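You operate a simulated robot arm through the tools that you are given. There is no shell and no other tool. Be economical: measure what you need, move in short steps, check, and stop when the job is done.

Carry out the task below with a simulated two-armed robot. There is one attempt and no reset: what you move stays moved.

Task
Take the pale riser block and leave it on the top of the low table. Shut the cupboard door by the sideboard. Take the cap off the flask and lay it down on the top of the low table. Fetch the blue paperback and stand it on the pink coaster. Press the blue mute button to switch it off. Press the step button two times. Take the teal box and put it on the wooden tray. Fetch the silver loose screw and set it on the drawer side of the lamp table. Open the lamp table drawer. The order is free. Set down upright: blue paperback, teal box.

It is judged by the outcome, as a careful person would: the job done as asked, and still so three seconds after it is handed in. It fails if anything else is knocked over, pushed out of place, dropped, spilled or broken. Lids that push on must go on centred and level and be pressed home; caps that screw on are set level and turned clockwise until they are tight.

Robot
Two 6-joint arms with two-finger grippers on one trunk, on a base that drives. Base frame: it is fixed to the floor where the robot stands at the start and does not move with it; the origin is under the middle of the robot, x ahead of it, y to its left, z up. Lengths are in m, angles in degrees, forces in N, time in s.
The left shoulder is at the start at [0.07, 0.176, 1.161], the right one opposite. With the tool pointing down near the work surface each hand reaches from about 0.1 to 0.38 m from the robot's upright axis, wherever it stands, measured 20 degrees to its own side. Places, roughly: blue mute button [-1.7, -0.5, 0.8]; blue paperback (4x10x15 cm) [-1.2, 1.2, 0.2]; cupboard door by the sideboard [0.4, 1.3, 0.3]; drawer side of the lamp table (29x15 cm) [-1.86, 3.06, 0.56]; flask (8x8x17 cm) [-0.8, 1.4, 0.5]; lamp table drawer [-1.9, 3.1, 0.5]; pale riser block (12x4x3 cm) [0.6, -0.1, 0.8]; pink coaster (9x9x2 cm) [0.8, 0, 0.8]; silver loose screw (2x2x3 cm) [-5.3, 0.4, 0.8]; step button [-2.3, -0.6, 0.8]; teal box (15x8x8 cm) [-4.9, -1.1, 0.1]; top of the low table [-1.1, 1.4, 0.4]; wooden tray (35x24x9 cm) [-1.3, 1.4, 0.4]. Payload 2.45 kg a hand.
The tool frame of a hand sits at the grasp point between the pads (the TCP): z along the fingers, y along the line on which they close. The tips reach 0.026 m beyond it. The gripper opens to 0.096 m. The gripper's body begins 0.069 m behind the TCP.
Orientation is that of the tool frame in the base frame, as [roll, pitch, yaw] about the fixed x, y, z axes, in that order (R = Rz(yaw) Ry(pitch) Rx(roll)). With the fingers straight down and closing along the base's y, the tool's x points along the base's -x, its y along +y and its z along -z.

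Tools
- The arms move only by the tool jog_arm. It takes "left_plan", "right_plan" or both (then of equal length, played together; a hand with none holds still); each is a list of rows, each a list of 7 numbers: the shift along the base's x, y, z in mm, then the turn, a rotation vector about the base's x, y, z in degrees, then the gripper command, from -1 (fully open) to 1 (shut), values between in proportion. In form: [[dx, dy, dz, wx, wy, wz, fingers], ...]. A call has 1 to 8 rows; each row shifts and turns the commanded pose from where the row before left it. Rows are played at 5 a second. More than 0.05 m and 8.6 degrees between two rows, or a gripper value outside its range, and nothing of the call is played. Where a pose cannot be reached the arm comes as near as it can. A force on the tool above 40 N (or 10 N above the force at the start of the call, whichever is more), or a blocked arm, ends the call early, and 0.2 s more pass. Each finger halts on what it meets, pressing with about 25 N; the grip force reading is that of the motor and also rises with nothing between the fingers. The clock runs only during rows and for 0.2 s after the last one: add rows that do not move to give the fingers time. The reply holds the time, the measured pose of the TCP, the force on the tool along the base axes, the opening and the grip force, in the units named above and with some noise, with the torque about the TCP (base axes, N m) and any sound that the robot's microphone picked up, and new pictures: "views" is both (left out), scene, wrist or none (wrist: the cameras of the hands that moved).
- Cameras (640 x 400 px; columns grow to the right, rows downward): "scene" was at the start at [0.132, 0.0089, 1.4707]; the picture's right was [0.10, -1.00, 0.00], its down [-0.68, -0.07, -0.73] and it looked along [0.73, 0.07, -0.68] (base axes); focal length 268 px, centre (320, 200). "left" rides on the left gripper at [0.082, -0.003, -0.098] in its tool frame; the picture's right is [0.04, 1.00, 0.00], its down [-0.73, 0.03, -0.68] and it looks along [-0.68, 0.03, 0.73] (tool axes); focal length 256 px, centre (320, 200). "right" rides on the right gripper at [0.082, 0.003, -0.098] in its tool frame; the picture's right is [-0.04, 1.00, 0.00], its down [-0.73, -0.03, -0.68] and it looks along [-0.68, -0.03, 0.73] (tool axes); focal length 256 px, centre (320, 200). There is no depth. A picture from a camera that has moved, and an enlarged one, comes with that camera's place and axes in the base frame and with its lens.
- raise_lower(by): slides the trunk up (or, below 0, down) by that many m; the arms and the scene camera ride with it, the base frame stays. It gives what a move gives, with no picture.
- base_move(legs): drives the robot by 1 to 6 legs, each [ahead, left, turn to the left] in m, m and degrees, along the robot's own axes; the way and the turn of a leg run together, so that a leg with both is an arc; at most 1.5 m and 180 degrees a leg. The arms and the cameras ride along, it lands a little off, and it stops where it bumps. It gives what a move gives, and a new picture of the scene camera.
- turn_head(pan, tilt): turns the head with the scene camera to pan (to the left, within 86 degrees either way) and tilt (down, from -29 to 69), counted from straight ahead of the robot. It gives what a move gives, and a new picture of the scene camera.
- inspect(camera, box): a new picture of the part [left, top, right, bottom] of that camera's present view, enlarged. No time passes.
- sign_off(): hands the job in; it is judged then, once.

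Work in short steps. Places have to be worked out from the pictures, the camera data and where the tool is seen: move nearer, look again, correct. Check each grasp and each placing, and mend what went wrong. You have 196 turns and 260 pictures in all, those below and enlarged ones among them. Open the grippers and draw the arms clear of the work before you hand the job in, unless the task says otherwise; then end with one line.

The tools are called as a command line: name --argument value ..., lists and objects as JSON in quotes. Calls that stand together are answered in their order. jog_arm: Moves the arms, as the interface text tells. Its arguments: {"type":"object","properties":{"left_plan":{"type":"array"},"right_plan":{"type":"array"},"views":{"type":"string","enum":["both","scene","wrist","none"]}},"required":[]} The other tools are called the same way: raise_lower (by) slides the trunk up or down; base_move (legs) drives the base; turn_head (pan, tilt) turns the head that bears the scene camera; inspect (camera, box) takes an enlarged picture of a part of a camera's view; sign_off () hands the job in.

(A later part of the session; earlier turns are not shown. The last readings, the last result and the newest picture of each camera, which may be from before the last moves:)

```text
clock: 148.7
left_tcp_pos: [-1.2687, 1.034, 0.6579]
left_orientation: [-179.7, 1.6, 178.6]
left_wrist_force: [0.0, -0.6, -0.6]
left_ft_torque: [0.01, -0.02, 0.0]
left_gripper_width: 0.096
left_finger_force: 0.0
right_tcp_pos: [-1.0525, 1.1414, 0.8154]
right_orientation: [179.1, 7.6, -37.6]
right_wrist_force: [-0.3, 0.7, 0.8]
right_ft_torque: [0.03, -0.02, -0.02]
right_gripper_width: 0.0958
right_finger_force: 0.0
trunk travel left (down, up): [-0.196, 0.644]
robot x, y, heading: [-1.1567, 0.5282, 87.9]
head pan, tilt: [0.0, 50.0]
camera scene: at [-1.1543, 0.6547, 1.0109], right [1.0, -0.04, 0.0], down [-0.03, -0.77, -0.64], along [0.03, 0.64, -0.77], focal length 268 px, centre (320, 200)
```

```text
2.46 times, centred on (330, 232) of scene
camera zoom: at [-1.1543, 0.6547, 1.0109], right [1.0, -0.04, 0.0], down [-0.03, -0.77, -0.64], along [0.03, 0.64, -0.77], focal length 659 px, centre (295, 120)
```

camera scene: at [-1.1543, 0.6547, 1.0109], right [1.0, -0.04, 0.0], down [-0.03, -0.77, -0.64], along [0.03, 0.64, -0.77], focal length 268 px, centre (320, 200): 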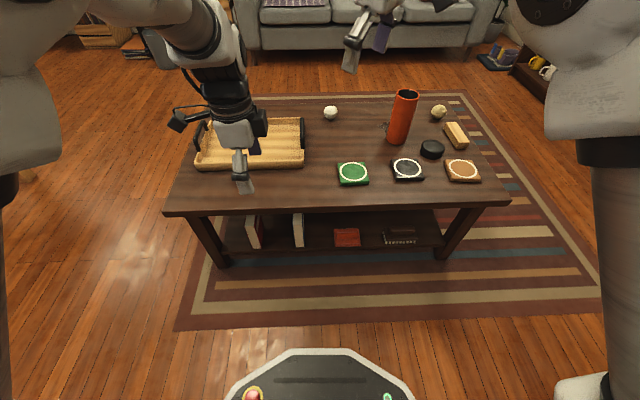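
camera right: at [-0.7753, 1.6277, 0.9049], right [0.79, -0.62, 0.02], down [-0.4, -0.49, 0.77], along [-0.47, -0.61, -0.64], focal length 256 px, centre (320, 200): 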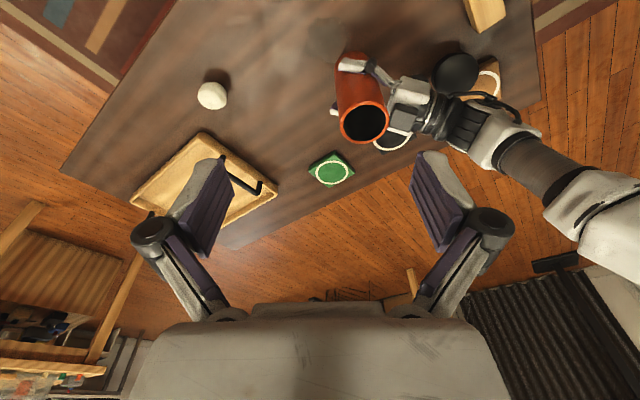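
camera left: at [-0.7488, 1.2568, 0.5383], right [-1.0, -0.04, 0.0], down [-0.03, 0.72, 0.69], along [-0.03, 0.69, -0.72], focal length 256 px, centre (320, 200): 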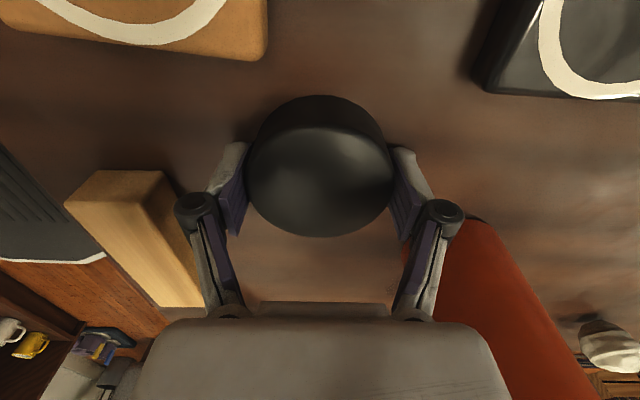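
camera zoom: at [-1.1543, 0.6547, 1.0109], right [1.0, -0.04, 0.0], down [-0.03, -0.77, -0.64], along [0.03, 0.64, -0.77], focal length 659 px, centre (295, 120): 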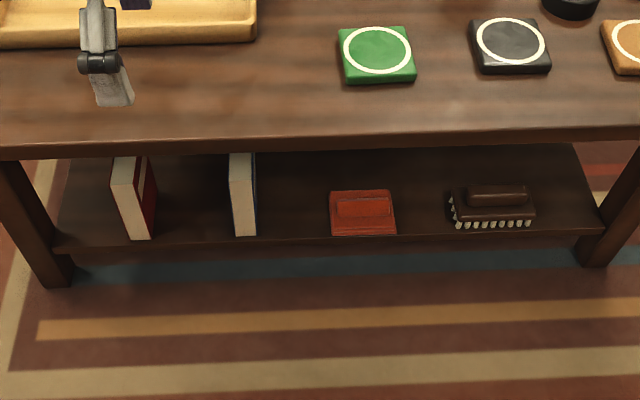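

The blue paperback stands at about x −1.205, front face y≈1.166, shelf z≈0.125. I'll take it with the right hand pointing forward: I strafe left, straighten the right hand's yaw and draw back.

base_move --legs '[[0, 0.15, 2]]'

jog_arm --right_plan '[[0, -20, 0, 0, 0, -8.5, -1], [0, -25, 0, 0, 0, -8.5, -1], [0, -25, 0, 0, 0, -8.5, -1], [0, -25, 0, 0, 0, -8.5, -1], [0, -25, -20, 0, 0, -8.5, -1], [0, -20, -20, 0, 0, -8.5, -1]]' --left_plan '[[0, 0, 30, 0, 0, 0, -1], [0, 0, 30, 0, 0, 0, -1], [0, -10, 30, 0, 0, 0, -1], [0, -20, 30, 0, 0, 0, -1], [0, -20, 30, 0, 0, 0, -1], [0, -10, 20, 0, 0, 0, -1]]' --views "none"

raise_lower --by -0.18

```text
clock: 150.1
left_tcp_pos: [-1.4383, 1.0339, 0.6577]
left_orientation: [-179.9, 1.7, -179.3]
left_wrist_force: [-0.9, 0.8, 0.1]
left_ft_torque: [0.0, 0.01, -0.03]
left_gripper_width: 0.0962
left_finger_force: 0.1
right_tcp_pos: [-1.225, 1.1496, 0.8153]
right_orientation: [179.2, 7.7, -35.7]
right_wrist_force: [-0.3, 0.3, 0.6]
right_ft_torque: [0.0, -0.04, 0.01]
right_gripper_width: 0.0963
right_finger_force: 0.1
trunk travel left (down, up): [-0.196, 0.644]
robot x, y, heading: [-1.3086, 0.5333, 89.6]
head pan, tilt: [0.0, 50.0]
camera scene: at [-1.3091, 0.6585, 1.0109], right [1.0, -0.01, 0.0], down [-0.01, -0.77, -0.64], along [0.01, 0.64, -0.77], focal length 268 px, centre (320, 200)
```

scene: 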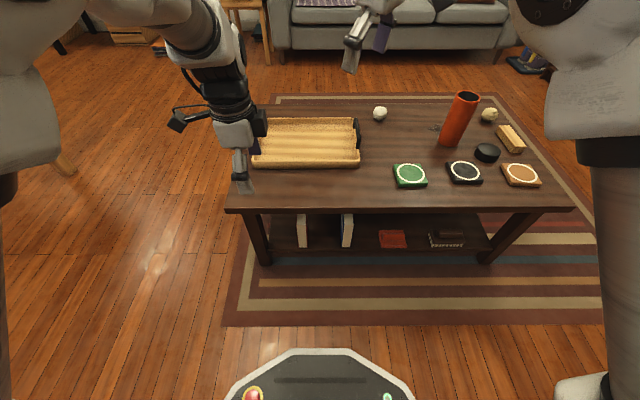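

```text
clock: 151.5
left_tcp_pos: [-1.4361, 1.007, 0.8226]
left_orientation: [-179.6, 1.8, -179.3]
left_wrist_force: [-0.4, -0.8, 0.6]
left_ft_torque: [0.0, -0.01, 0.01]
left_gripper_width: 0.0957
left_finger_force: 0.0
left hand out of reach, approached as far as the arm can: row 5, 6
right_tcp_pos: [-1.203, 1.0306, 0.771]
right_orientation: [176.1, 5.6, -87.7]
right_wrist_force: [0.2, -0.1, 0.5]
right_ft_torque: [-0.03, 0.01, 0.01]
right_gripper_width: 0.0961
right_finger_force: 0.1
right hand out of reach, approached as far as the arm can: row 6
trunk travel left (down, up): [-0.196, 0.644]
robot x, y, heading: [-1.3089, 0.5318, 89.6]
head pan, tilt: [0.0, 50.0]
```

```text
clock: 153.5
left_tcp_pos: [-1.4355, 1.0072, 0.6426]
left_orientation: [-179.8, 1.6, -179.4]
left_wrist_force: [-0.1, 0.1, 0.1]
left_ft_torque: [0.05, -0.02, 0.01]
left_gripper_width: 0.0959
left_finger_force: 0.0
right_tcp_pos: [-1.2023, 1.0304, 0.5953]
right_orientation: [176.1, 6.3, -87.6]
right_wrist_force: [-0.3, 0.3, 0.9]
right_ft_torque: [-0.01, 0.03, 0.0]
right_gripper_width: 0.0961
right_finger_force: 0.0
trunk travel left (down, up): [-0.016, 0.824]
robot x, y, heading: [-1.3081, 0.53, 89.6]
head pan, tilt: [0.0, 50.0]
```

The book is at x≈−1.20, front y≈1.17. I tilt the right hand forward while lowering it.

jog_arm --right_plan '[[0, 0, -10, 8.2, 0, 0, -1], [0, 0, -20, 8.2, 0, 0, -1], [0, 0, -30, 8.2, 0, 0, -1], [0, 0, -30, 8.2, 0, 0, -1], [0, 0, -30, 8.2, 0, 0, -1], [0, 0, -30, 8.2, 0, 0, -1], [0, 0, -30, 8.2, 0, 0, -1], [0, 0, -30, 8.2, 0, 0, -1]]' --views "both"

```text
clock: 155.3
left_tcp_pos: [-1.4365, 1.007, 0.6425]
left_orientation: [-179.7, 1.7, -179.4]
left_wrist_force: [0.6, -0.1, 0.4]
left_ft_torque: [-0.03, -0.01, -0.04]
left_gripper_width: 0.0962
left_finger_force: 0.0
right_tcp_pos: [-1.1429, 1.0769, 0.5227]
right_orientation: [173.9, 65.3, -88.1]
right_wrist_force: [0.7, 0.0, -0.8]
right_ft_torque: [0.01, -0.01, -0.01]
right_gripper_width: 0.0958
right_finger_force: 0.0
right hand out of reach, approached as far as the arm can: row 1, 2, 3, 4, 5, 6, 7, 8
trunk travel left (down, up): [-0.016, 0.824]
robot x, y, heading: [-1.3058, 0.5337, 89.7]
head pan, tilt: [0.0, 50.0]
camera scene: at [-1.3083, 0.6584, 0.8309], right [1.0, -0.01, 0.0], down [-0.01, -0.77, -0.64], along [0.0, 0.64, -0.77], focal length 268 px, centre (320, 200)
camera right: at [-1.1309, 0.9539, 0.492], right [-0.99, -0.11, 0.08], down [0.11, -0.3, 0.95], along [-0.08, 0.95, 0.31], focal length 256 px, centre (320, 200)
```

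scene: 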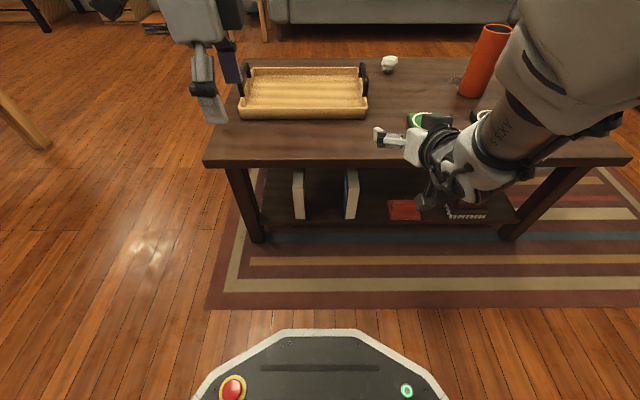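
right: 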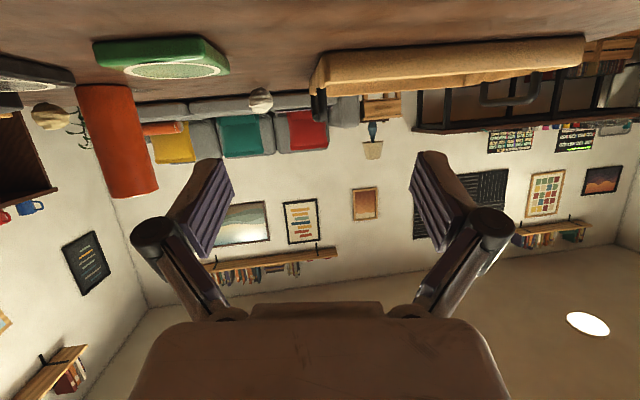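

The arm is too folded; I back the base off 0.15 m and continue down.

base_move --legs '[[-0.17, 0, 0]]'

jog_arm --right_plan '[[-10, 0, -35, 5, 0, 0, -1], [-10, 0, -40, 5, 0, 0, -1], [-10, 0, -45, 5, 0, 0, -1], [-10, 0, -45, 3, 0, 0, -1], [-10, 0, -45, 0, 0, 0, -1], [-5, 0, -45, 0, 0, 0, -1], [0, 0, -35, 0, 0, 0, -1]]' --views "wrist"

```text
clock: 156.8
left_tcp_pos: [-1.4371, 0.842, 0.6417]
left_orientation: [-179.7, 1.7, -179.5]
left_wrist_force: [0.2, 0.1, -0.8]
left_ft_torque: [0.01, -0.01, 0.01]
left_gripper_width: 0.096
left_finger_force: 0.0
right_tcp_pos: [-1.1436, 0.911, 0.5268]
right_orientation: [173.9, 65.7, -88.2]
right_wrist_force: [0.1, -0.6, 0.7]
right_ft_torque: [-0.04, 0.0, 0.0]
right_gripper_width: 0.096
right_finger_force: 0.0
trunk travel left (down, up): [-0.016, 0.824]
robot x, y, heading: [-1.3116, 0.3672, 89.7]
head pan, tilt: [0.0, 50.0]
camera scene: at [-1.3097, 0.4923, 0.8301], right [1.0, -0.01, 0.0], down [0.0, -0.77, -0.63], along [0.0, 0.63, -0.77], focal length 268 px, centre (320, 200)
```

scene: 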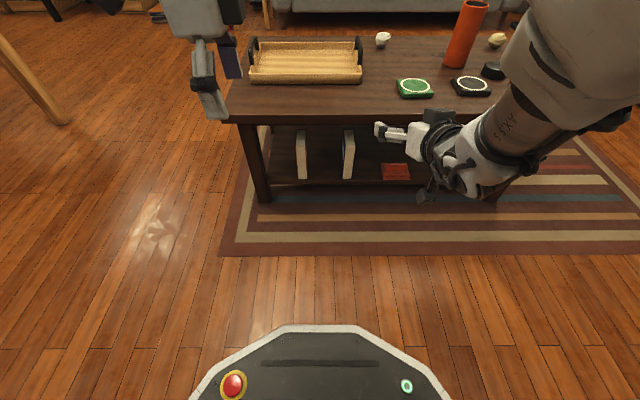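

```text
clock: 158.3
left_tcp_pos: [-1.4354, 0.8409, 0.642]
left_orientation: [-179.7, 1.7, -179.6]
left_wrist_force: [0.1, 0.3, 0.7]
left_ft_torque: [0.0, 0.01, 0.0]
left_gripper_width: 0.0961
left_finger_force: 0.1
right_tcp_pos: [-1.1599, 0.8922, 0.5571]
right_orientation: [162.9, 75.6, -92.9]
right_wrist_force: [-0.3, 0.4, -0.9]
right_ft_torque: [-0.01, 0.03, 0.0]
right_gripper_width: 0.096
right_finger_force: 0.1
right hand out of reach, approached as far as the arm can: row 1, 2, 3, 4, 5, 6, 7
trunk travel left (down, up): [-0.016, 0.824]
robot x, y, heading: [-1.3115, 0.3655, 89.6]
head pan, tilt: [0.0, 50.0]
camera right: at [-1.1389, 0.7793, 0.5016], right [-0.97, -0.22, 0.11], down [0.2, -0.45, 0.87], along [-0.14, 0.86, 0.48], focal length 256 px, centre (320, 200)
```

right: 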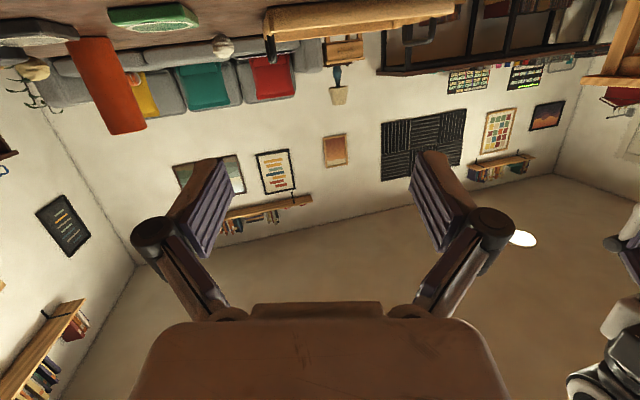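

Still folded too tightly; I back off 0.3 m more and then reach out forwards and down.

base_move --legs '[[-0.28, 0, 0]]'

jog_arm --right_plan '[[-5, 35, -25, 0, 0, 0, -1], [-5, 35, -30, 0, 0, 0, -1], [-5, 35, -35, 0, 0, 0, -1], [-5, 35, -35, 0, 0, 0, -1], [-5, 30, -40, 0, 0, 0, -1], [-5, 30, -40, 0, 0, 0, -1], [-5, 30, -40, 0, 0, 0, -1], [-5, 30, -40, 0, 0, 0, -1]]' --views "wrist"

```text
clock: 160.3
left_tcp_pos: [-1.4383, 0.5608, 0.6414]
left_orientation: [-179.7, 1.7, -179.5]
left_wrist_force: [-0.2, -0.8, 0.5]
left_ft_torque: [0.03, 0.0, -0.01]
left_gripper_width: 0.0956
left_finger_force: 0.0
right_tcp_pos: [-1.1625, 0.6106, 0.5501]
right_orientation: [162.9, 75.0, -92.9]
right_wrist_force: [-0.7, 0.1, -0.2]
right_ft_torque: [0.03, -0.03, -0.01]
right_gripper_width: 0.0962
right_finger_force: 0.1
trunk travel left (down, up): [-0.016, 0.824]
robot x, y, heading: [-1.3164, 0.0879, 89.2]
head pan, tilt: [0.0, 50.0]
camera scene: at [-1.3145, 0.2111, 0.8303], right [1.0, 0.02, 0.0], down [0.02, -0.77, -0.64], along [-0.02, 0.64, -0.77], focal length 268 px, centre (320, 200)
```

scene: 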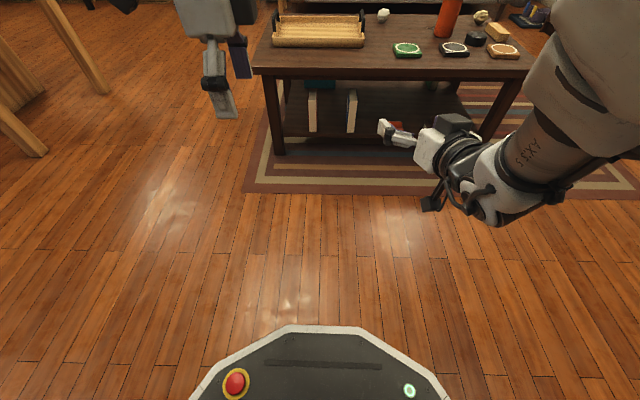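

```text
refused: row 5 steps farther than a row can; nothing moved
```

Same with slightly smaller steps.

jog_arm --right_plan '[[-4, 35, -25, 0, 0, 0, -1], [-4, 35, -30, 0, 0, 0, -1], [-4, 33, -35, 0, 0, 0, -1], [-4, 33, -35, 0, 0, 0, -1], [-4, 28, -40, 0, 0, 0, -1], [-4, 28, -40, 0, 0, 0, -1], [-4, 28, -40, 0, 0, 0, -1], [-4, 28, -40, 0, 0, 0, -1]]' --views "wrist"

```text
clock: 162.1
left_tcp_pos: [-1.4395, 0.5607, 0.6417]
left_orientation: [-179.7, 1.7, -179.5]
left_wrist_force: [0.3, -0.6, 0.1]
left_ft_torque: [0.01, 0.0, -0.06]
left_gripper_width: 0.0962
left_finger_force: 0.1
right_tcp_pos: [-1.1362, 0.8727, 0.2993]
right_orientation: [162.3, 74.9, -93.0]
right_wrist_force: [0.2, 0.2, -0.1]
right_ft_torque: [-0.01, 0.0, -0.02]
right_gripper_width: 0.0958
right_finger_force: 0.1
right hand out of reach, approached as far as the arm can: row 1, 2, 3, 4, 5, 6
trunk travel left (down, up): [-0.016, 0.824]
robot x, y, heading: [-1.3104, 0.0819, 89.5]
head pan, tilt: [0.0, 50.0]
camera right: at [-1.1145, 0.7587, 0.2472], right [-0.97, -0.23, 0.12], down [0.21, -0.44, 0.87], along [-0.15, 0.87, 0.47], focal length 256 px, centre (320, 200)
```

right: 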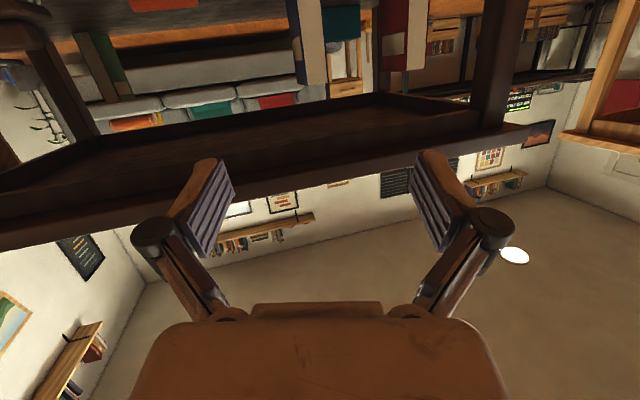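

I see the blue book ahead at x≈−1.20. I square the hand up and approach under the table top.

jog_arm --right_plan '[[-13, 38, -8, 0, -1.4, -3, -1], [-13, 38, -8, 0, -1.4, -3, -1], [-13, 38, -8, 0, -1.4, -3, -1], [-13, 38, -8, 0, -1.4, -3, -1], [-12, 30, -8, 0, -1.4, -3, -1], [0, 0, 0, 0, 0, 0, -1]]' --views "wrist"

```text
clock: 163.5
left_tcp_pos: [-1.4387, 0.5602, 0.642]
left_orientation: [-179.7, 1.7, -179.4]
left_wrist_force: [-0.1, -0.9, 0.1]
left_ft_torque: [0.04, 0.01, -0.03]
left_gripper_width: 0.0959
left_finger_force: 0.0
right_tcp_pos: [-1.1033, 1.0057, 0.2678]
right_orientation: [-179.6, 74.9, -85.8]
right_wrist_force: [-0.4, -0.3, 0.2]
right_ft_torque: [0.03, -0.04, 0.01]
right_gripper_width: 0.0961
right_finger_force: 0.0
right hand out of reach, approached as far as the arm can: row 1, 2, 3, 4, 5
trunk travel left (down, up): [-0.016, 0.824]
robot x, y, heading: [-1.3121, 0.0837, 89.5]
head pan, tilt: [0.0, 50.0]
camera right: at [-1.0984, 0.8911, 0.2171], right [-1.0, -0.06, 0.04], down [0.06, -0.46, 0.89], along [-0.03, 0.89, 0.46], focal length 256 px, centre (320, 200)
```

right: 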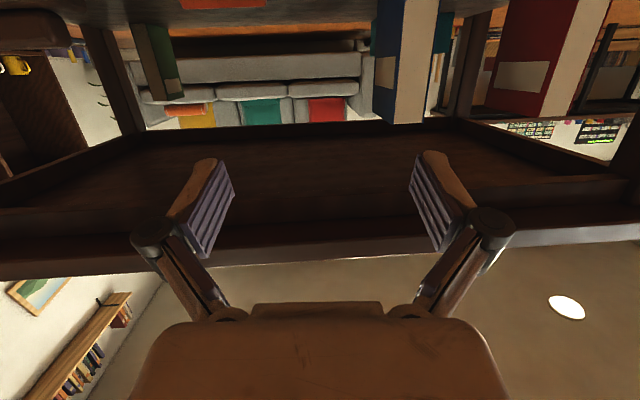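

Squared up; the hand is just 97 mm too far to the right. I shift the base, then advance onto the book.

base_move --legs '[[0, 0.097, 0]]'

jog_arm --right_plan '[[0, 35, -8, 0, 0, 0, -1], [0, 35, -8, 0, 0, 0, -1], [0, 25, -6, 0, 0, 0, -1], [0, 0, 0, 0, 0, 0, -1]]' --views "wrist"

```text
clock: 164.7
left_tcp_pos: [-1.5362, 0.5624, 0.6419]
left_orientation: [-179.7, 1.7, -179.4]
left_wrist_force: [-0.1, -0.2, 0.4]
left_ft_torque: [0.01, 0.0, -0.03]
left_gripper_width: 0.0959
left_finger_force: 0.0
right_tcp_pos: [-1.1998, 1.0072, 0.2703]
right_orientation: [-179.7, 74.9, -85.9]
right_wrist_force: [0.4, -0.4, -0.9]
right_ft_torque: [0.02, 0.0, 0.0]
right_gripper_width: 0.0959
right_finger_force: 0.1
trunk travel left (down, up): [-0.016, 0.824]
robot x, y, heading: [-1.4133, 0.0852, 89.1]
head pan, tilt: [0.0, 50.0]
camera scene: at [-1.4096, 0.2125, 0.8309], right [1.0, -0.01, 0.0], down [-0.01, -0.77, -0.64], along [0.01, 0.64, -0.77], focal length 268 px, centre (320, 200)
```

scene: 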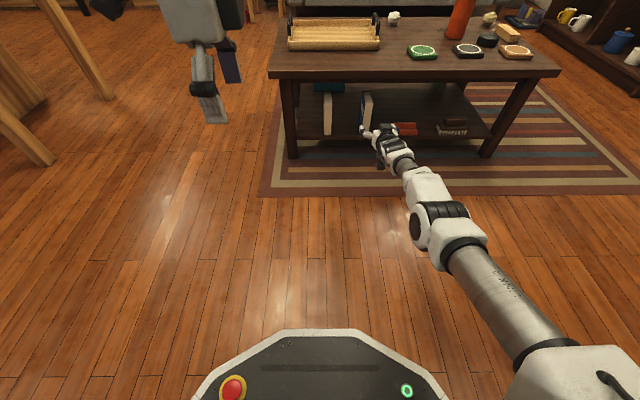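

```text
clock: 165.7
left_tcp_pos: [-1.5363, 0.5622, 0.6411]
left_orientation: [-179.7, 1.7, -179.5]
left_wrist_force: [0.3, -0.2, -0.4]
left_ft_torque: [0.01, -0.01, 0.01]
left_gripper_width: 0.096
left_finger_force: 0.0
right_tcp_pos: [-1.2006, 1.0078, 0.2703]
right_orientation: [-179.6, 74.9, -85.9]
right_wrist_force: [-0.4, -0.4, -0.1]
right_ft_torque: [0.02, 0.01, -0.02]
right_gripper_width: 0.0961
right_finger_force: 0.1
right hand out of reach, approached as far as the arm can: row 1, 2, 3
trunk travel left (down, up): [-0.016, 0.824]
robot x, y, heading: [-1.4097, 0.0883, 89.5]
head pan, tilt: [0.0, 50.0]
camera right: at [-1.1951, 0.8918, 0.2173], right [-1.0, -0.05, 0.04], down [0.06, -0.46, 0.89], along [-0.03, 0.89, 0.46], focal length 256 px, centre (320, 200)
```

right: 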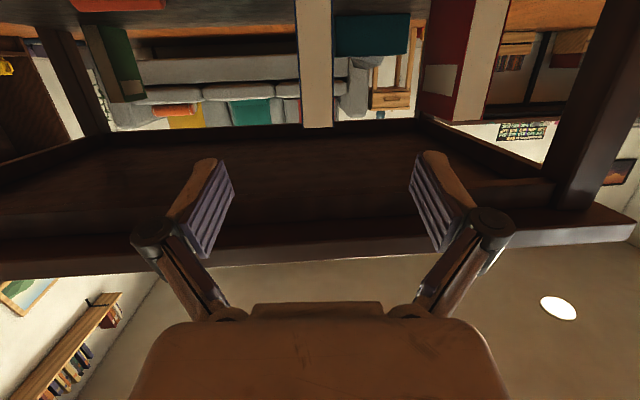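

The arm is stretched out; the book is centred (col 316). I drive ahead 0.13 m and lower the hand.

base_move --legs '[[0.13, 0, 0]]'

jog_arm --right_plan '[[0, 0, -20, 0, 0, 0, -1], [0, 0, -20, 0, 0, 0, -1], [0, 0, 0, 0, 0, 0, -1]]' --views "wrist"

```text
clock: 166.9
left_tcp_pos: [-1.5361, 0.6915, 0.6424]
left_orientation: [-179.7, 1.7, -179.5]
left_wrist_force: [-0.1, 0.2, -0.4]
left_ft_torque: [-0.01, 0.04, -0.03]
left_gripper_width: 0.0958
left_finger_force: 0.1
right_tcp_pos: [-1.2024, 1.139, 0.2687]
right_orientation: [-179.6, 74.8, -85.8]
right_wrist_force: [0.3, 0.8, -0.1]
right_ft_torque: [0.01, -0.02, 0.0]
right_gripper_width: 0.0958
right_finger_force: 0.0
trunk travel left (down, up): [-0.016, 0.824]
robot x, y, heading: [-1.4121, 0.2161, 89.7]
head pan, tilt: [0.0, 50.0]
camera scene: at [-1.4087, 0.3433, 0.8309], right [1.0, -0.01, 0.0], down [-0.01, -0.77, -0.64], along [0.0, 0.64, -0.77], focal length 268 px, centre (320, 200)
```

scene: 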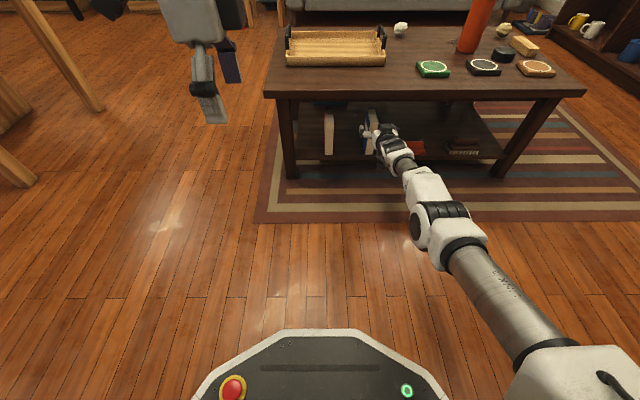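

```text
clock: 167.7
left_tcp_pos: [-1.5353, 0.6919, 0.6415]
left_orientation: [-179.5, 1.7, -179.4]
left_wrist_force: [0.1, 0.2, 0.3]
left_ft_torque: [0.01, 0.02, 0.04]
left_gripper_width: 0.0959
left_finger_force: 0.1
right_tcp_pos: [-1.2007, 1.1308, 0.2508]
right_orientation: [-179.6, 74.9, -85.7]
right_wrist_force: [-0.6, 0.6, 0.4]
right_ft_torque: [0.04, 0.05, -0.05]
right_gripper_width: 0.0959
right_finger_force: 0.1
right hand out of reach, approached as far as the arm can: row 1, 2
trunk travel left (down, up): [-0.016, 0.824]
robot x, y, heading: [-1.4074, 0.2154, 89.5]
head pan, tilt: [0.0, 50.0]
camera right: at [-1.1945, 1.0162, 0.1986], right [-1.0, -0.06, 0.04], down [0.06, -0.46, 0.89], along [-0.03, 0.89, 0.46], focal length 256 px, centre (320, 200)
```

right: 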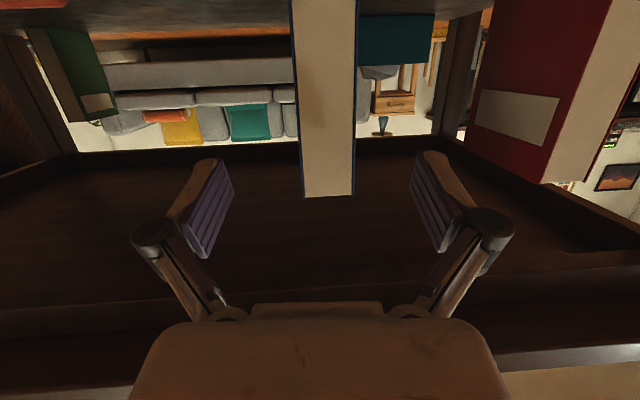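

The book is centred between the fingers. I drive 65 mm ahead and close.

base_move --legs '[[0.065, 0, 0]]'

jog_arm --right_plan '[[0, 0, 0, 0, 0, 0, 0.2], [0, 0, 0, 0, 0, 0, 1], [0, 0, 0, 0, 0, 0, 1], [0, 0, 0, 0, 0, 0, 1]]' --views "wrist"

```text
clock: 168.7
left_tcp_pos: [-1.5361, 0.7572, 0.6416]
left_orientation: [-179.7, 1.6, -179.3]
left_wrist_force: [-0.1, 0.5, 0.5]
left_ft_torque: [0.01, 0.0, 0.02]
left_gripper_width: 0.0961
left_finger_force: 0.1
right_tcp_pos: [-1.2005, 1.1958, 0.2497]
right_orientation: [-179.8, 74.9, -85.7]
right_wrist_force: [0.8, -0.4, 0.4]
right_ft_torque: [0.01, 0.0, 0.02]
right_gripper_width: 0.0957
right_finger_force: 0.0
trunk travel left (down, up): [-0.016, 0.824]
robot x, y, heading: [-1.4104, 0.2794, 89.8]
head pan, tilt: [0.0, 50.0]
camera scene: at [-1.4084, 0.4074, 0.8309], right [1.0, -0.01, 0.0], down [-0.01, -0.77, -0.64], along [0.0, 0.64, -0.77], focal length 268 px, centre (320, 200)
```

scene: 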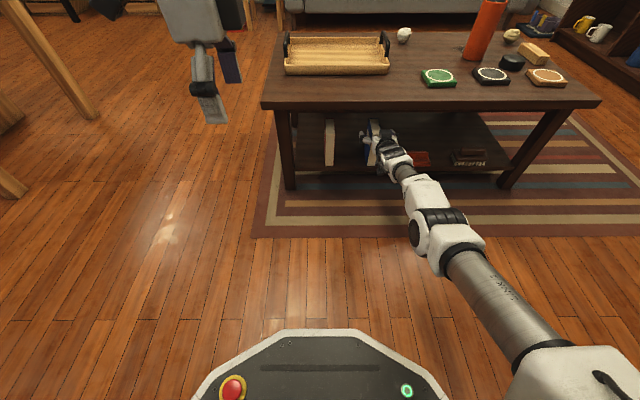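

```text
clock: 169.7
left_tcp_pos: [-1.5373, 0.7566, 0.6422]
left_orientation: [-179.7, 1.7, -179.5]
left_wrist_force: [0.8, 0.4, 0.6]
left_ft_torque: [0.02, -0.02, 0.02]
left_gripper_width: 0.0958
left_finger_force: 0.0
right_tcp_pos: [-1.1992, 1.1946, 0.2511]
right_orientation: [-179.7, 74.9, -85.7]
right_wrist_force: [-0.3, 0.0, -0.2]
right_ft_torque: [-0.12, 0.17, -0.03]
right_gripper_width: 0.0335
right_finger_force: 24.6
trunk travel left (down, up): [-0.016, 0.824]
robot x, y, heading: [-1.4086, 0.2788, 89.5]
head pan, tilt: [0.0, 50.0]
camera right: at [-1.1948, 1.0804, 0.1986], right [-1.0, -0.06, 0.04], down [0.06, -0.46, 0.89], along [-0.03, 0.89, 0.46], focal length 256 px, centre (320, 200)
```

right: 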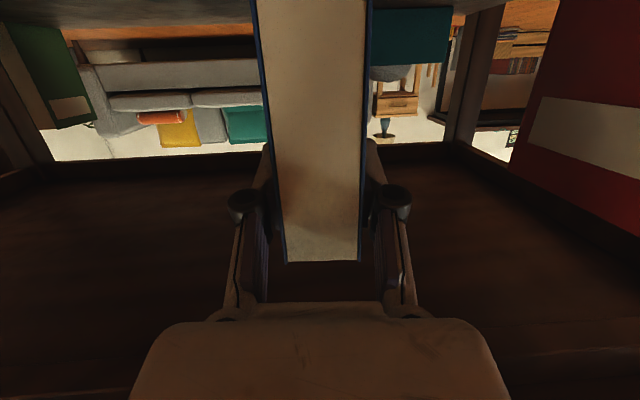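

Book gripped (33 mm). I lift it 2 cm with the trunk and back straight out, then raise.

raise_lower --by 0.025

base_move --legs '[[-0.35, 0, 0]]'

raise_lower --by 0.7

```text
clock: 170.4
left_tcp_pos: [-1.5358, 0.7562, 0.6669]
left_orientation: [-179.6, 1.7, -179.5]
left_wrist_force: [0.9, 0.4, -0.4]
left_ft_torque: [0.0, 0.0, 0.03]
left_gripper_width: 0.096
left_finger_force: 0.1
right_tcp_pos: [-1.2023, 1.1966, 0.2741]
right_orientation: [-179.6, 74.8, -85.7]
right_wrist_force: [0.1, 0.8, -3.4]
right_ft_torque: [-0.04, 0.0, 0.01]
right_gripper_width: 0.0336
right_finger_force: 24.8
trunk travel left (down, up): [-0.041, 0.799]
robot x, y, heading: [-1.4078, 0.2807, 89.6]
head pan, tilt: [0.0, 50.0]
```

```text
clock: 172.7
left_tcp_pos: [-1.5392, 0.4057, 0.6674]
left_orientation: [-179.7, 1.7, -179.3]
left_wrist_force: [-0.6, 0.7, 0.6]
left_ft_torque: [0.03, 0.0, -0.02]
left_gripper_width: 0.0959
left_finger_force: 0.1
right_tcp_pos: [-1.2046, 0.8463, 0.2743]
right_orientation: [-179.6, 74.9, -85.6]
right_wrist_force: [-0.2, 0.1, -3.2]
right_ft_torque: [-0.04, 0.02, -0.02]
right_gripper_width: 0.0338
right_finger_force: 25.3
trunk travel left (down, up): [-0.041, 0.799]
robot x, y, heading: [-1.4138, -0.0719, 90.0]
head pan, tilt: [0.0, 50.0]
camera scene: at [-1.4107, 0.0578, 0.8559], right [1.0, 0.0, 0.0], down [0.0, -0.77, -0.64], along [0.0, 0.64, -0.77], focal length 268 px, centre (320, 200)
```

scene: 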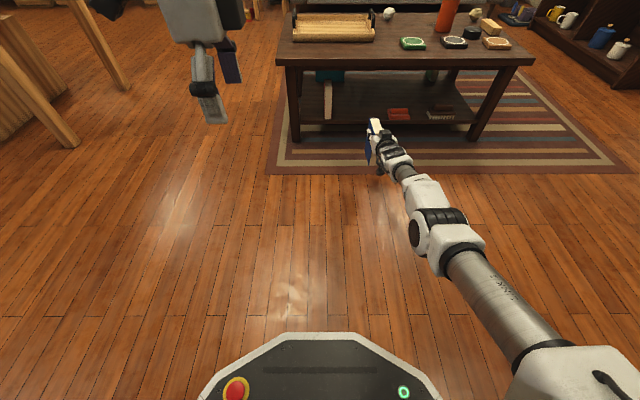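

```text
refused: 0.7 is not a number from -0.4 to 0.4
```

The book is out. I raise the trunk (in two steps), turn to face the sideboard and drive up to it, stopping short.

raise_lower --by 0.4

raise_lower --by 0.34

base_move --legs '[[0, 0, -90], [1.1, 0.26, 0]]'

```text
clock: 176.5
left_tcp_pos: [-1.5389, 0.4067, 1.0669]
left_orientation: [-179.5, 1.7, -179.2]
left_wrist_force: [0.0, 0.3, -0.1]
left_ft_torque: [0.0, 0.0, -0.02]
left_gripper_width: 0.0958
left_finger_force: 0.1
right_tcp_pos: [-1.2042, 0.8463, 0.6744]
right_orientation: [-179.7, 74.9, -85.6]
right_wrist_force: [0.1, -0.3, -3.2]
right_ft_torque: [-0.06, 0.01, -0.02]
right_gripper_width: 0.0337
right_finger_force: 25.1
trunk travel left (down, up): [-0.441, 0.399]
robot x, y, heading: [-1.4135, -0.07, 89.7]
head pan, tilt: [0.0, 50.0]
```

```text
clock: 179.9
left_tcp_pos: [-1.5392, 0.4077, 1.4065]
left_orientation: [-179.6, 1.8, -179.2]
left_wrist_force: [0.5, 0.2, 0.3]
left_ft_torque: [0.01, 0.0, -0.02]
left_gripper_width: 0.0959
left_finger_force: 0.2
right_tcp_pos: [-1.2047, 0.8468, 1.0154]
right_orientation: [-179.7, 74.9, -85.7]
right_wrist_force: [-0.7, -0.9, -2.2]
right_ft_torque: [-0.04, 0.03, 0.02]
right_gripper_width: 0.0338
right_finger_force: 24.9
trunk travel left (down, up): [-0.781, 0.059]
robot x, y, heading: [-1.4114, -0.0672, 89.8]
head pan, tilt: [0.0, 50.0]
```

```text
clock: 189.4
left_tcp_pos: [0.1641, 0.304, 1.4077]
left_orientation: [-179.7, 1.8, 90.2]
left_wrist_force: [0.0, 0.3, 0.4]
left_ft_torque: [0.02, 0.02, 0.01]
left_gripper_width: 0.0957
left_finger_force: 0.0
right_tcp_pos: [0.6002, -0.036, 1.0158]
right_orientation: [-179.7, 74.9, -176.2]
right_wrist_force: [0.7, 0.0, -3.5]
right_ft_torque: [0.04, 0.05, -0.04]
right_gripper_width: 0.0335
right_finger_force: 24.2
trunk travel left (down, up): [-0.781, 0.059]
robot x, y, heading: [-0.3106, 0.1789, -0.7]
head pan, tilt: [0.0, 50.0]
camera scene: at [-0.1879, 0.1788, 1.5959], right [-0.02, -1.0, 0.0], down [-0.77, 0.01, -0.64], along [0.64, -0.01, -0.77], focal length 268 px, centre (320, 200)
```

scene: 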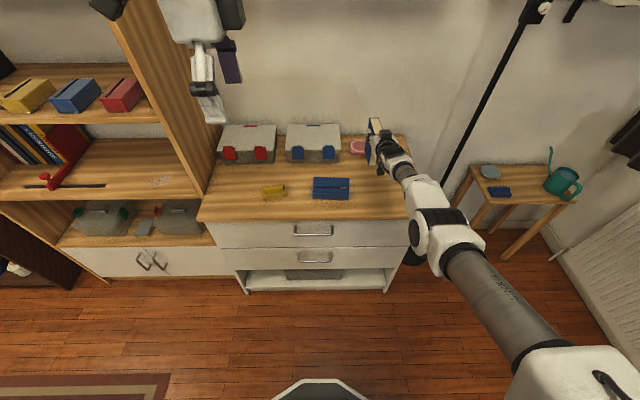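

Both cupboard doors are shut in this view. The book is over the sideboard; I drive ahead 0.132 m and 20 mm left to come above the coaster at ≈[0.757, −0.016].

base_move --legs '[[0.132, 0.02, 0.7]]'

inspect --camera "scene" --box '[280, 120, 460, 240]'

```text
clock: 190.7
left_tcp_pos: [0.2898, 0.3282, 1.4074]
left_orientation: [-179.7, 1.7, 90.8]
left_wrist_force: [-0.3, -0.4, -0.1]
left_ft_torque: [-0.03, -0.01, 0.0]
left_gripper_width: 0.0958
left_finger_force: 0.1
right_tcp_pos: [0.7312, -0.0044, 1.0161]
right_orientation: [-179.7, 74.9, -175.6]
right_wrist_force: [-0.3, 0.7, -2.5]
right_ft_torque: [0.01, 0.05, 0.02]
right_gripper_width: 0.0333
right_finger_force: 24.5
trunk travel left (down, up): [-0.781, 0.059]
robot x, y, heading: [-0.1899, 0.2002, 0.1]
head pan, tilt: [0.0, 50.0]
camera scene: at [-0.0595, 0.1992, 1.5961], right [0.0, -1.0, 0.0], down [-0.77, 0.0, -0.64], along [0.64, 0.0, -0.77], focal length 268 px, centre (320, 200)
```

scene: 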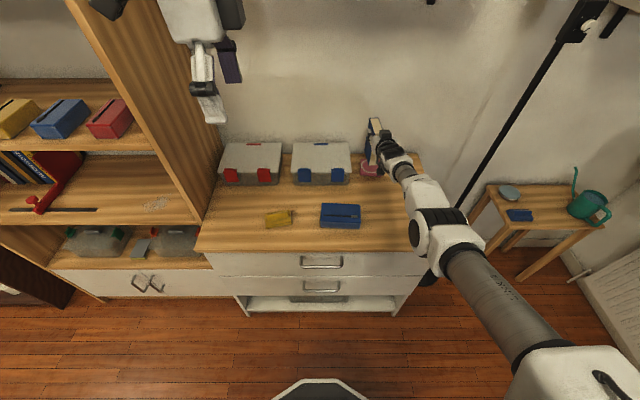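

```text
3.33 times, centred on (370, 180) of scene
camera zoom: at [-0.0595, 0.1992, 1.5961], right [0.0, -1.0, 0.0], down [-0.77, 0.0, -0.64], along [0.64, 0.0, -0.77], focal length 892 px, centre (153, 267)
```

zoom: 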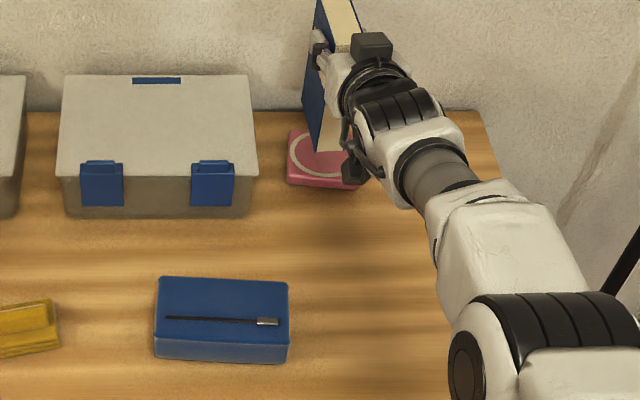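

The coaster centre works out at ≈[0.754, −0.007]; the book is above it within a few mm. I lower with the trunk.

raise_lower --by -0.044

jog_arm --right_plan '[[0, 0, -3, 0, 0, 0, 1], [0, 0, -3, 0, 0, 0, 1], [0, 0, 0, 0, 0, 0, 1]]' --views "none"

inspect --camera "scene" --box '[330, 110, 420, 190]'

```text
clock: 191.6
left_tcp_pos: [0.2929, 0.3285, 1.362]
left_orientation: [-179.6, 1.7, 90.9]
left_wrist_force: [0.1, 0.9, 0.4]
left_ft_torque: [-0.01, 0.01, -0.01]
left_gripper_width: 0.0962
left_finger_force: 0.0
right_tcp_pos: [0.7335, -0.0045, 0.9711]
right_orientation: [-179.8, 74.8, -175.5]
right_wrist_force: [0.0, -0.8, -2.8]
right_ft_torque: [-0.02, 0.05, -0.02]
right_gripper_width: 0.0335
right_finger_force: 25.1
trunk travel left (down, up): [-0.737, 0.103]
robot x, y, heading: [-0.1833, 0.1962, -0.1]
head pan, tilt: [0.0, 50.0]
```

```text
clock: 192.4
left_tcp_pos: [0.2915, 0.3282, 1.3629]
left_orientation: [-179.8, 1.7, 91.0]
left_wrist_force: [-1.4, 0.2, -0.2]
left_ft_torque: [0.0, 0.02, 0.02]
left_gripper_width: 0.0959
left_finger_force: 0.0
right_tcp_pos: [0.7316, -0.0056, 0.9661]
right_orientation: [-179.7, 74.7, -175.5]
right_wrist_force: [0.4, -0.6, -2.4]
right_ft_torque: [0.05, 0.1, 0.03]
right_gripper_width: 0.0335
right_finger_force: 24.9
trunk travel left (down, up): [-0.737, 0.103]
robot x, y, heading: [-0.1865, 0.198, -0.2]
head pan, tilt: [0.0, 50.0]
```

```text
5.00 times, centred on (375, 150) of scene
camera zoom: at [-0.0578, 0.1996, 1.5519], right [0.0, -1.0, 0.0], down [-0.77, 0.0, -0.64], along [0.64, 0.0, -0.77], focal length 1338 px, centre (45, 450)
```

zoom: 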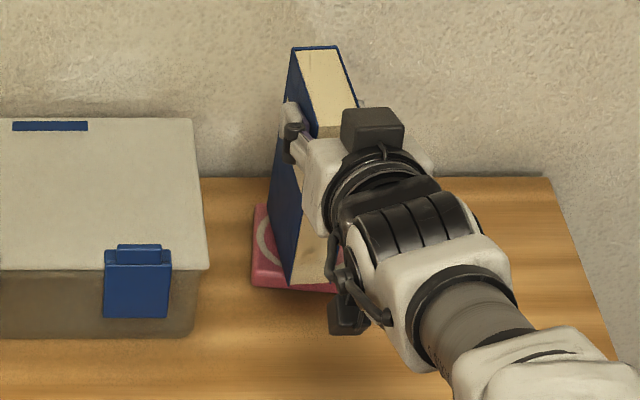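

Nearly down. I lower in 2–3 mm steps until the weight goes off.

jog_arm --right_plan '[[0, 0, -3, 0, 0, 0, 1], [0, 0, -2, 0, 0, 0, 1], [0, 0, 0, 0, 0, 0, 1]]' --views "none"

```text
clock: 193.2
left_tcp_pos: [0.2911, 0.3288, 1.3623]
left_orientation: [-179.7, 1.8, 90.9]
left_wrist_force: [0.4, -0.3, -1.1]
left_ft_torque: [0.02, 0.01, -0.01]
left_gripper_width: 0.0959
left_finger_force: 0.1
right_tcp_pos: [0.7299, -0.0054, 0.9636]
right_orientation: [-179.9, 74.9, -175.5]
right_wrist_force: [-1.0, 0.1, -2.6]
right_ft_torque: [0.0, 0.06, 0.0]
right_gripper_width: 0.0337
right_finger_force: 24.9
right hand out of reach, approached as far as the arm can: row 1
trunk travel left (down, up): [-0.737, 0.103]
robot x, y, heading: [-0.1818, 0.1984, -0.0]
head pan, tilt: [0.0, 50.0]
```

Arm is at its stretch limit, so I use the trunk for the last millimetres.

raise_lower --by -0.004

raise_lower --by -0.003

```text
clock: 193.7
left_tcp_pos: [0.2908, 0.3275, 1.3601]
left_orientation: [-179.8, 1.7, 90.9]
left_wrist_force: [0.6, -0.3, -0.2]
left_ft_torque: [-0.03, 0.0, -0.01]
left_gripper_width: 0.0961
left_finger_force: 0.1
right_tcp_pos: [0.7297, -0.0062, 0.9631]
right_orientation: [-179.7, 75.1, -175.3]
right_wrist_force: [0.9, -1.0, 6.8]
right_ft_torque: [-0.08, -0.01, 0.03]
right_gripper_width: 0.0335
right_finger_force: 24.9
trunk travel left (down, up): [-0.733, 0.107]
robot x, y, heading: [-0.1889, 0.2003, -0.1]
head pan, tilt: [0.0, 50.0]
```

```text
clock: 194.2
left_tcp_pos: [0.288, 0.3284, 1.3587]
left_orientation: [-179.8, 1.8, 90.9]
left_wrist_force: [-0.7, -0.4, 0.4]
left_ft_torque: [0.03, -0.01, 0.01]
left_gripper_width: 0.0959
left_finger_force: 0.1
right_tcp_pos: [0.7303, -0.0058, 0.9631]
right_orientation: [-179.5, 75.4, -175.2]
right_wrist_force: [4.7, -1.3, 19.7]
right_ft_torque: [-0.13, -0.41, -0.01]
right_gripper_width: 0.0336
right_finger_force: 24.2
trunk travel left (down, up): [-0.73, 0.11]
robot x, y, heading: [-0.1842, 0.198, -0.0]
head pan, tilt: [0.0, 50.0]
```

Seated on the coaster (20 N). I open the fingers and back straight off.

jog_arm --right_plan '[[0, 0, 0, 0, 0, 0, 0.4], [0, 0, 0, 0, 0, 0, -0.2], [0, 0, 0, 0, 0, 0, -1], [0, 0, 0, 0, 0, 0, -1]]' --views "none"

base_move --legs '[[-0.25, 0, 0]]'

inspect --camera "scene" --box '[290, 90, 430, 190]'

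```text
clock: 195.2
left_tcp_pos: [0.2929, 0.3298, 1.3551]
left_orientation: [-179.6, 1.7, 90.9]
left_wrist_force: [0.9, 0.3, -0.4]
left_ft_torque: [0.0, 0.01, 0.0]
left_gripper_width: 0.096
left_finger_force: 0.0
right_tcp_pos: [0.7304, -0.0065, 0.9549]
right_orientation: [-179.8, 74.7, -175.5]
right_wrist_force: [-0.5, -1.0, -0.5]
right_ft_torque: [-0.02, 0.02, 0.0]
right_gripper_width: 0.096
right_finger_force: 0.1
trunk travel left (down, up): [-0.73, 0.11]
robot x, y, heading: [-0.1857, 0.2007, -0.0]
head pan, tilt: [0.0, 50.0]
```

```text
clock: 197.1
left_tcp_pos: [0.0416, 0.3299, 1.3558]
left_orientation: [-179.6, 1.7, 91.1]
left_wrist_force: [0.1, 0.1, -0.3]
left_ft_torque: [0.0, 0.0, 0.0]
left_gripper_width: 0.096
left_finger_force: 0.0
right_tcp_pos: [0.4787, -0.0039, 0.9572]
right_orientation: [-179.8, 74.8, -175.4]
right_wrist_force: [-0.1, -1.0, 0.1]
right_ft_torque: [-0.01, -0.01, 0.0]
right_gripper_width: 0.0958
right_finger_force: 0.0
trunk travel left (down, up): [-0.73, 0.11]
robot x, y, heading: [-0.4376, 0.1998, 0.2]
head pan, tilt: [0.0, 50.0]
camera scene: at [-0.3081, 0.2002, 1.5448], right [0.0, -1.0, 0.0], down [-0.77, 0.0, -0.64], along [0.64, 0.0, -0.77], focal length 268 px, centre (320, 200)
```

scene: 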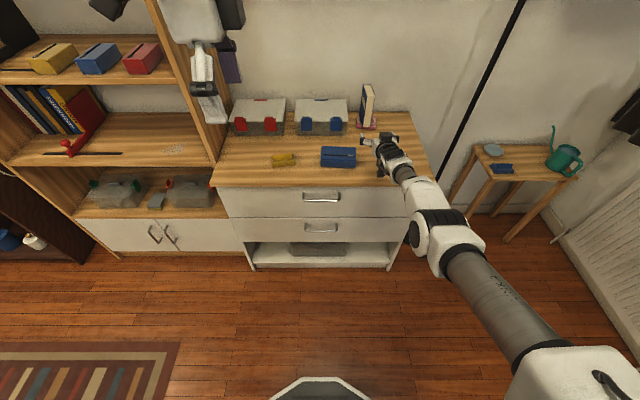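

```text
4.00 times, centred on (360, 140) of scene
camera zoom: at [-0.3081, 0.2002, 1.5448], right [0.0, -1.0, 0.0], down [-0.77, 0.0, -0.64], along [0.64, 0.0, -0.77], focal length 1070 px, centre (160, 440)
```

zoom: 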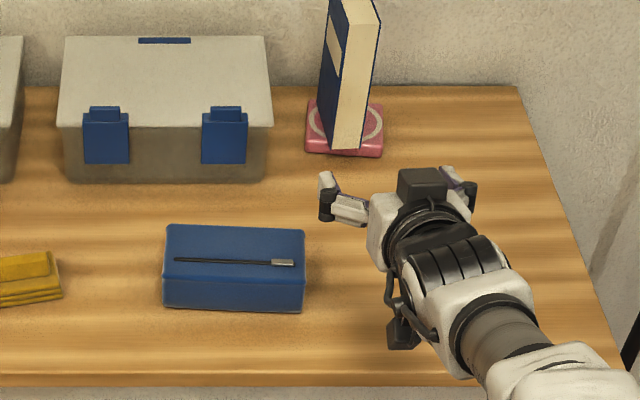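

The paperback stands upright on the coaster. Next the buttons: I fold the right arm back to tool-down and drive backwards to x≈−1.7, turning to face −y.

jog_arm --right_plan '[[-40, -5, 20, 0, 8.4, 0, -1], [-40, -5, 20, 0, 8.4, 0, 0], [-40, -5, 15, 0, 8.4, 0, 1], [-40, -5, 15, 0, 8.4, 0, 1], [-40, -5, 10, 0, 8.4, 0, 1], [-40, -5, 0, 0, 8.4, 0, 1], [-40, -5, 0, 0, 8.4, 0, 1], [-40, 0, 0, 0, 8.4, 0, 1]]' --views "none"

base_move --legs '[[-1.2, 0, 0], [0, 0, -90]]'

```text
clock: 198.9
left_tcp_pos: [0.0393, 0.3315, 1.3565]
left_orientation: [-179.8, 1.7, 91.0]
left_wrist_force: [-0.3, 0.6, -0.5]
left_ft_torque: [0.01, 0.0, -0.02]
left_gripper_width: 0.0962
left_finger_force: 0.0
right_tcp_pos: [0.2107, -0.0462, 1.0177]
right_orientation: [175.9, 7.6, -178.7]
right_wrist_force: [-0.5, 0.6, -0.7]
right_ft_torque: [-0.04, -0.04, 0.0]
right_gripper_width: 0.0002
right_finger_force: 24.9
right hand out of reach, approached as far as the arm can: row 1, 4
trunk travel left (down, up): [-0.73, 0.11]
robot x, y, heading: [-0.4368, 0.1996, -0.2]
head pan, tilt: [0.0, 50.0]
```

```text
clock: 208.7
left_tcp_pos: [-1.4818, -0.2776, 1.3561]
left_orientation: [-179.7, 1.7, 3.8]
left_wrist_force: [-0.4, -0.1, -0.1]
left_ft_torque: [0.04, -0.02, 0.01]
left_gripper_width: 0.0961
left_finger_force: 0.1
right_tcp_pos: [-1.8486, -0.4681, 1.0179]
right_orientation: [176.0, 7.7, 94.1]
right_wrist_force: [-0.2, 0.3, -0.3]
right_ft_torque: [0.02, 0.02, -0.02]
right_gripper_width: 0.0
right_finger_force: 24.4
trunk travel left (down, up): [-0.73, 0.11]
robot x, y, heading: [-1.6351, 0.1876, -87.0]
head pan, tilt: [0.0, 50.0]
camera scene: at [-1.631, 0.0651, 1.5449], right [-1.0, -0.05, 0.0], down [-0.04, 0.77, -0.64], along [0.03, -0.64, -0.77], focal length 268 px, centre (320, 200)
```

scene: 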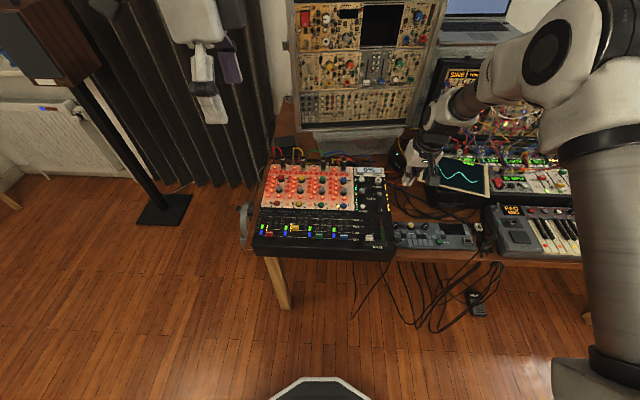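

A synth desk. The mute button should appear near pixel (348, 213), the mixer. I enlarge that region.

inspect --camera "scene" --box '[250, 200, 410, 265]'

inspect --camera "right" --box '[0, 0, 640, 400]'

```text
4.00 times, centred on (330, 232) of scene
camera zoom: at [-1.631, 0.0651, 1.5449], right [-1.0, -0.05, 0.0], down [-0.04, 0.77, -0.64], along [0.03, -0.64, -0.77], focal length 1070 px, centre (280, 70)
```

zoom: 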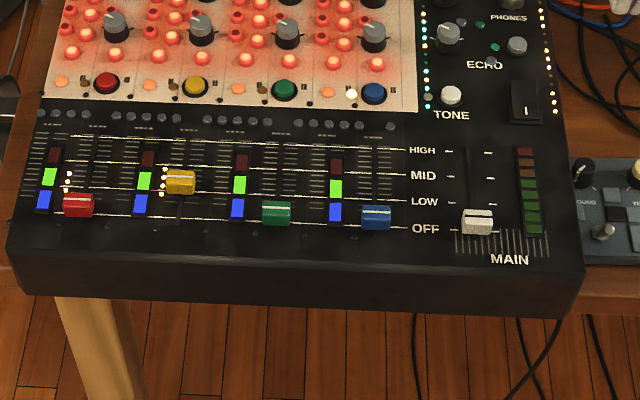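

```text
1.00 times, centred on (320, 200) of right (not enlarged: the box is as wide or as high as the picture)
camera zoom: at [-1.8583, -0.3746, 1.1064], right [1.0, 0.04, 0.08], down [-0.03, -0.64, 0.77], along [0.08, -0.77, -0.64], focal length 256 px, centre (320, 200)
```

zoom: 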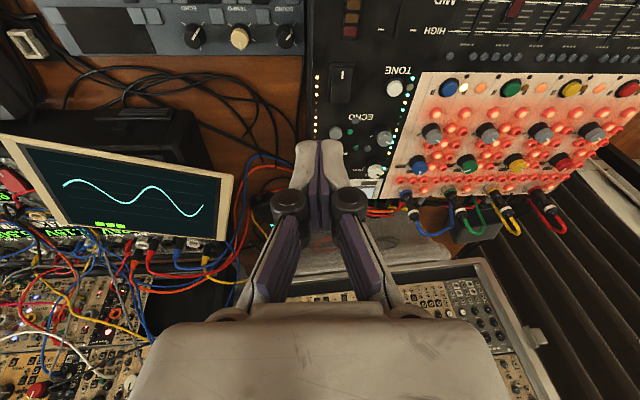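

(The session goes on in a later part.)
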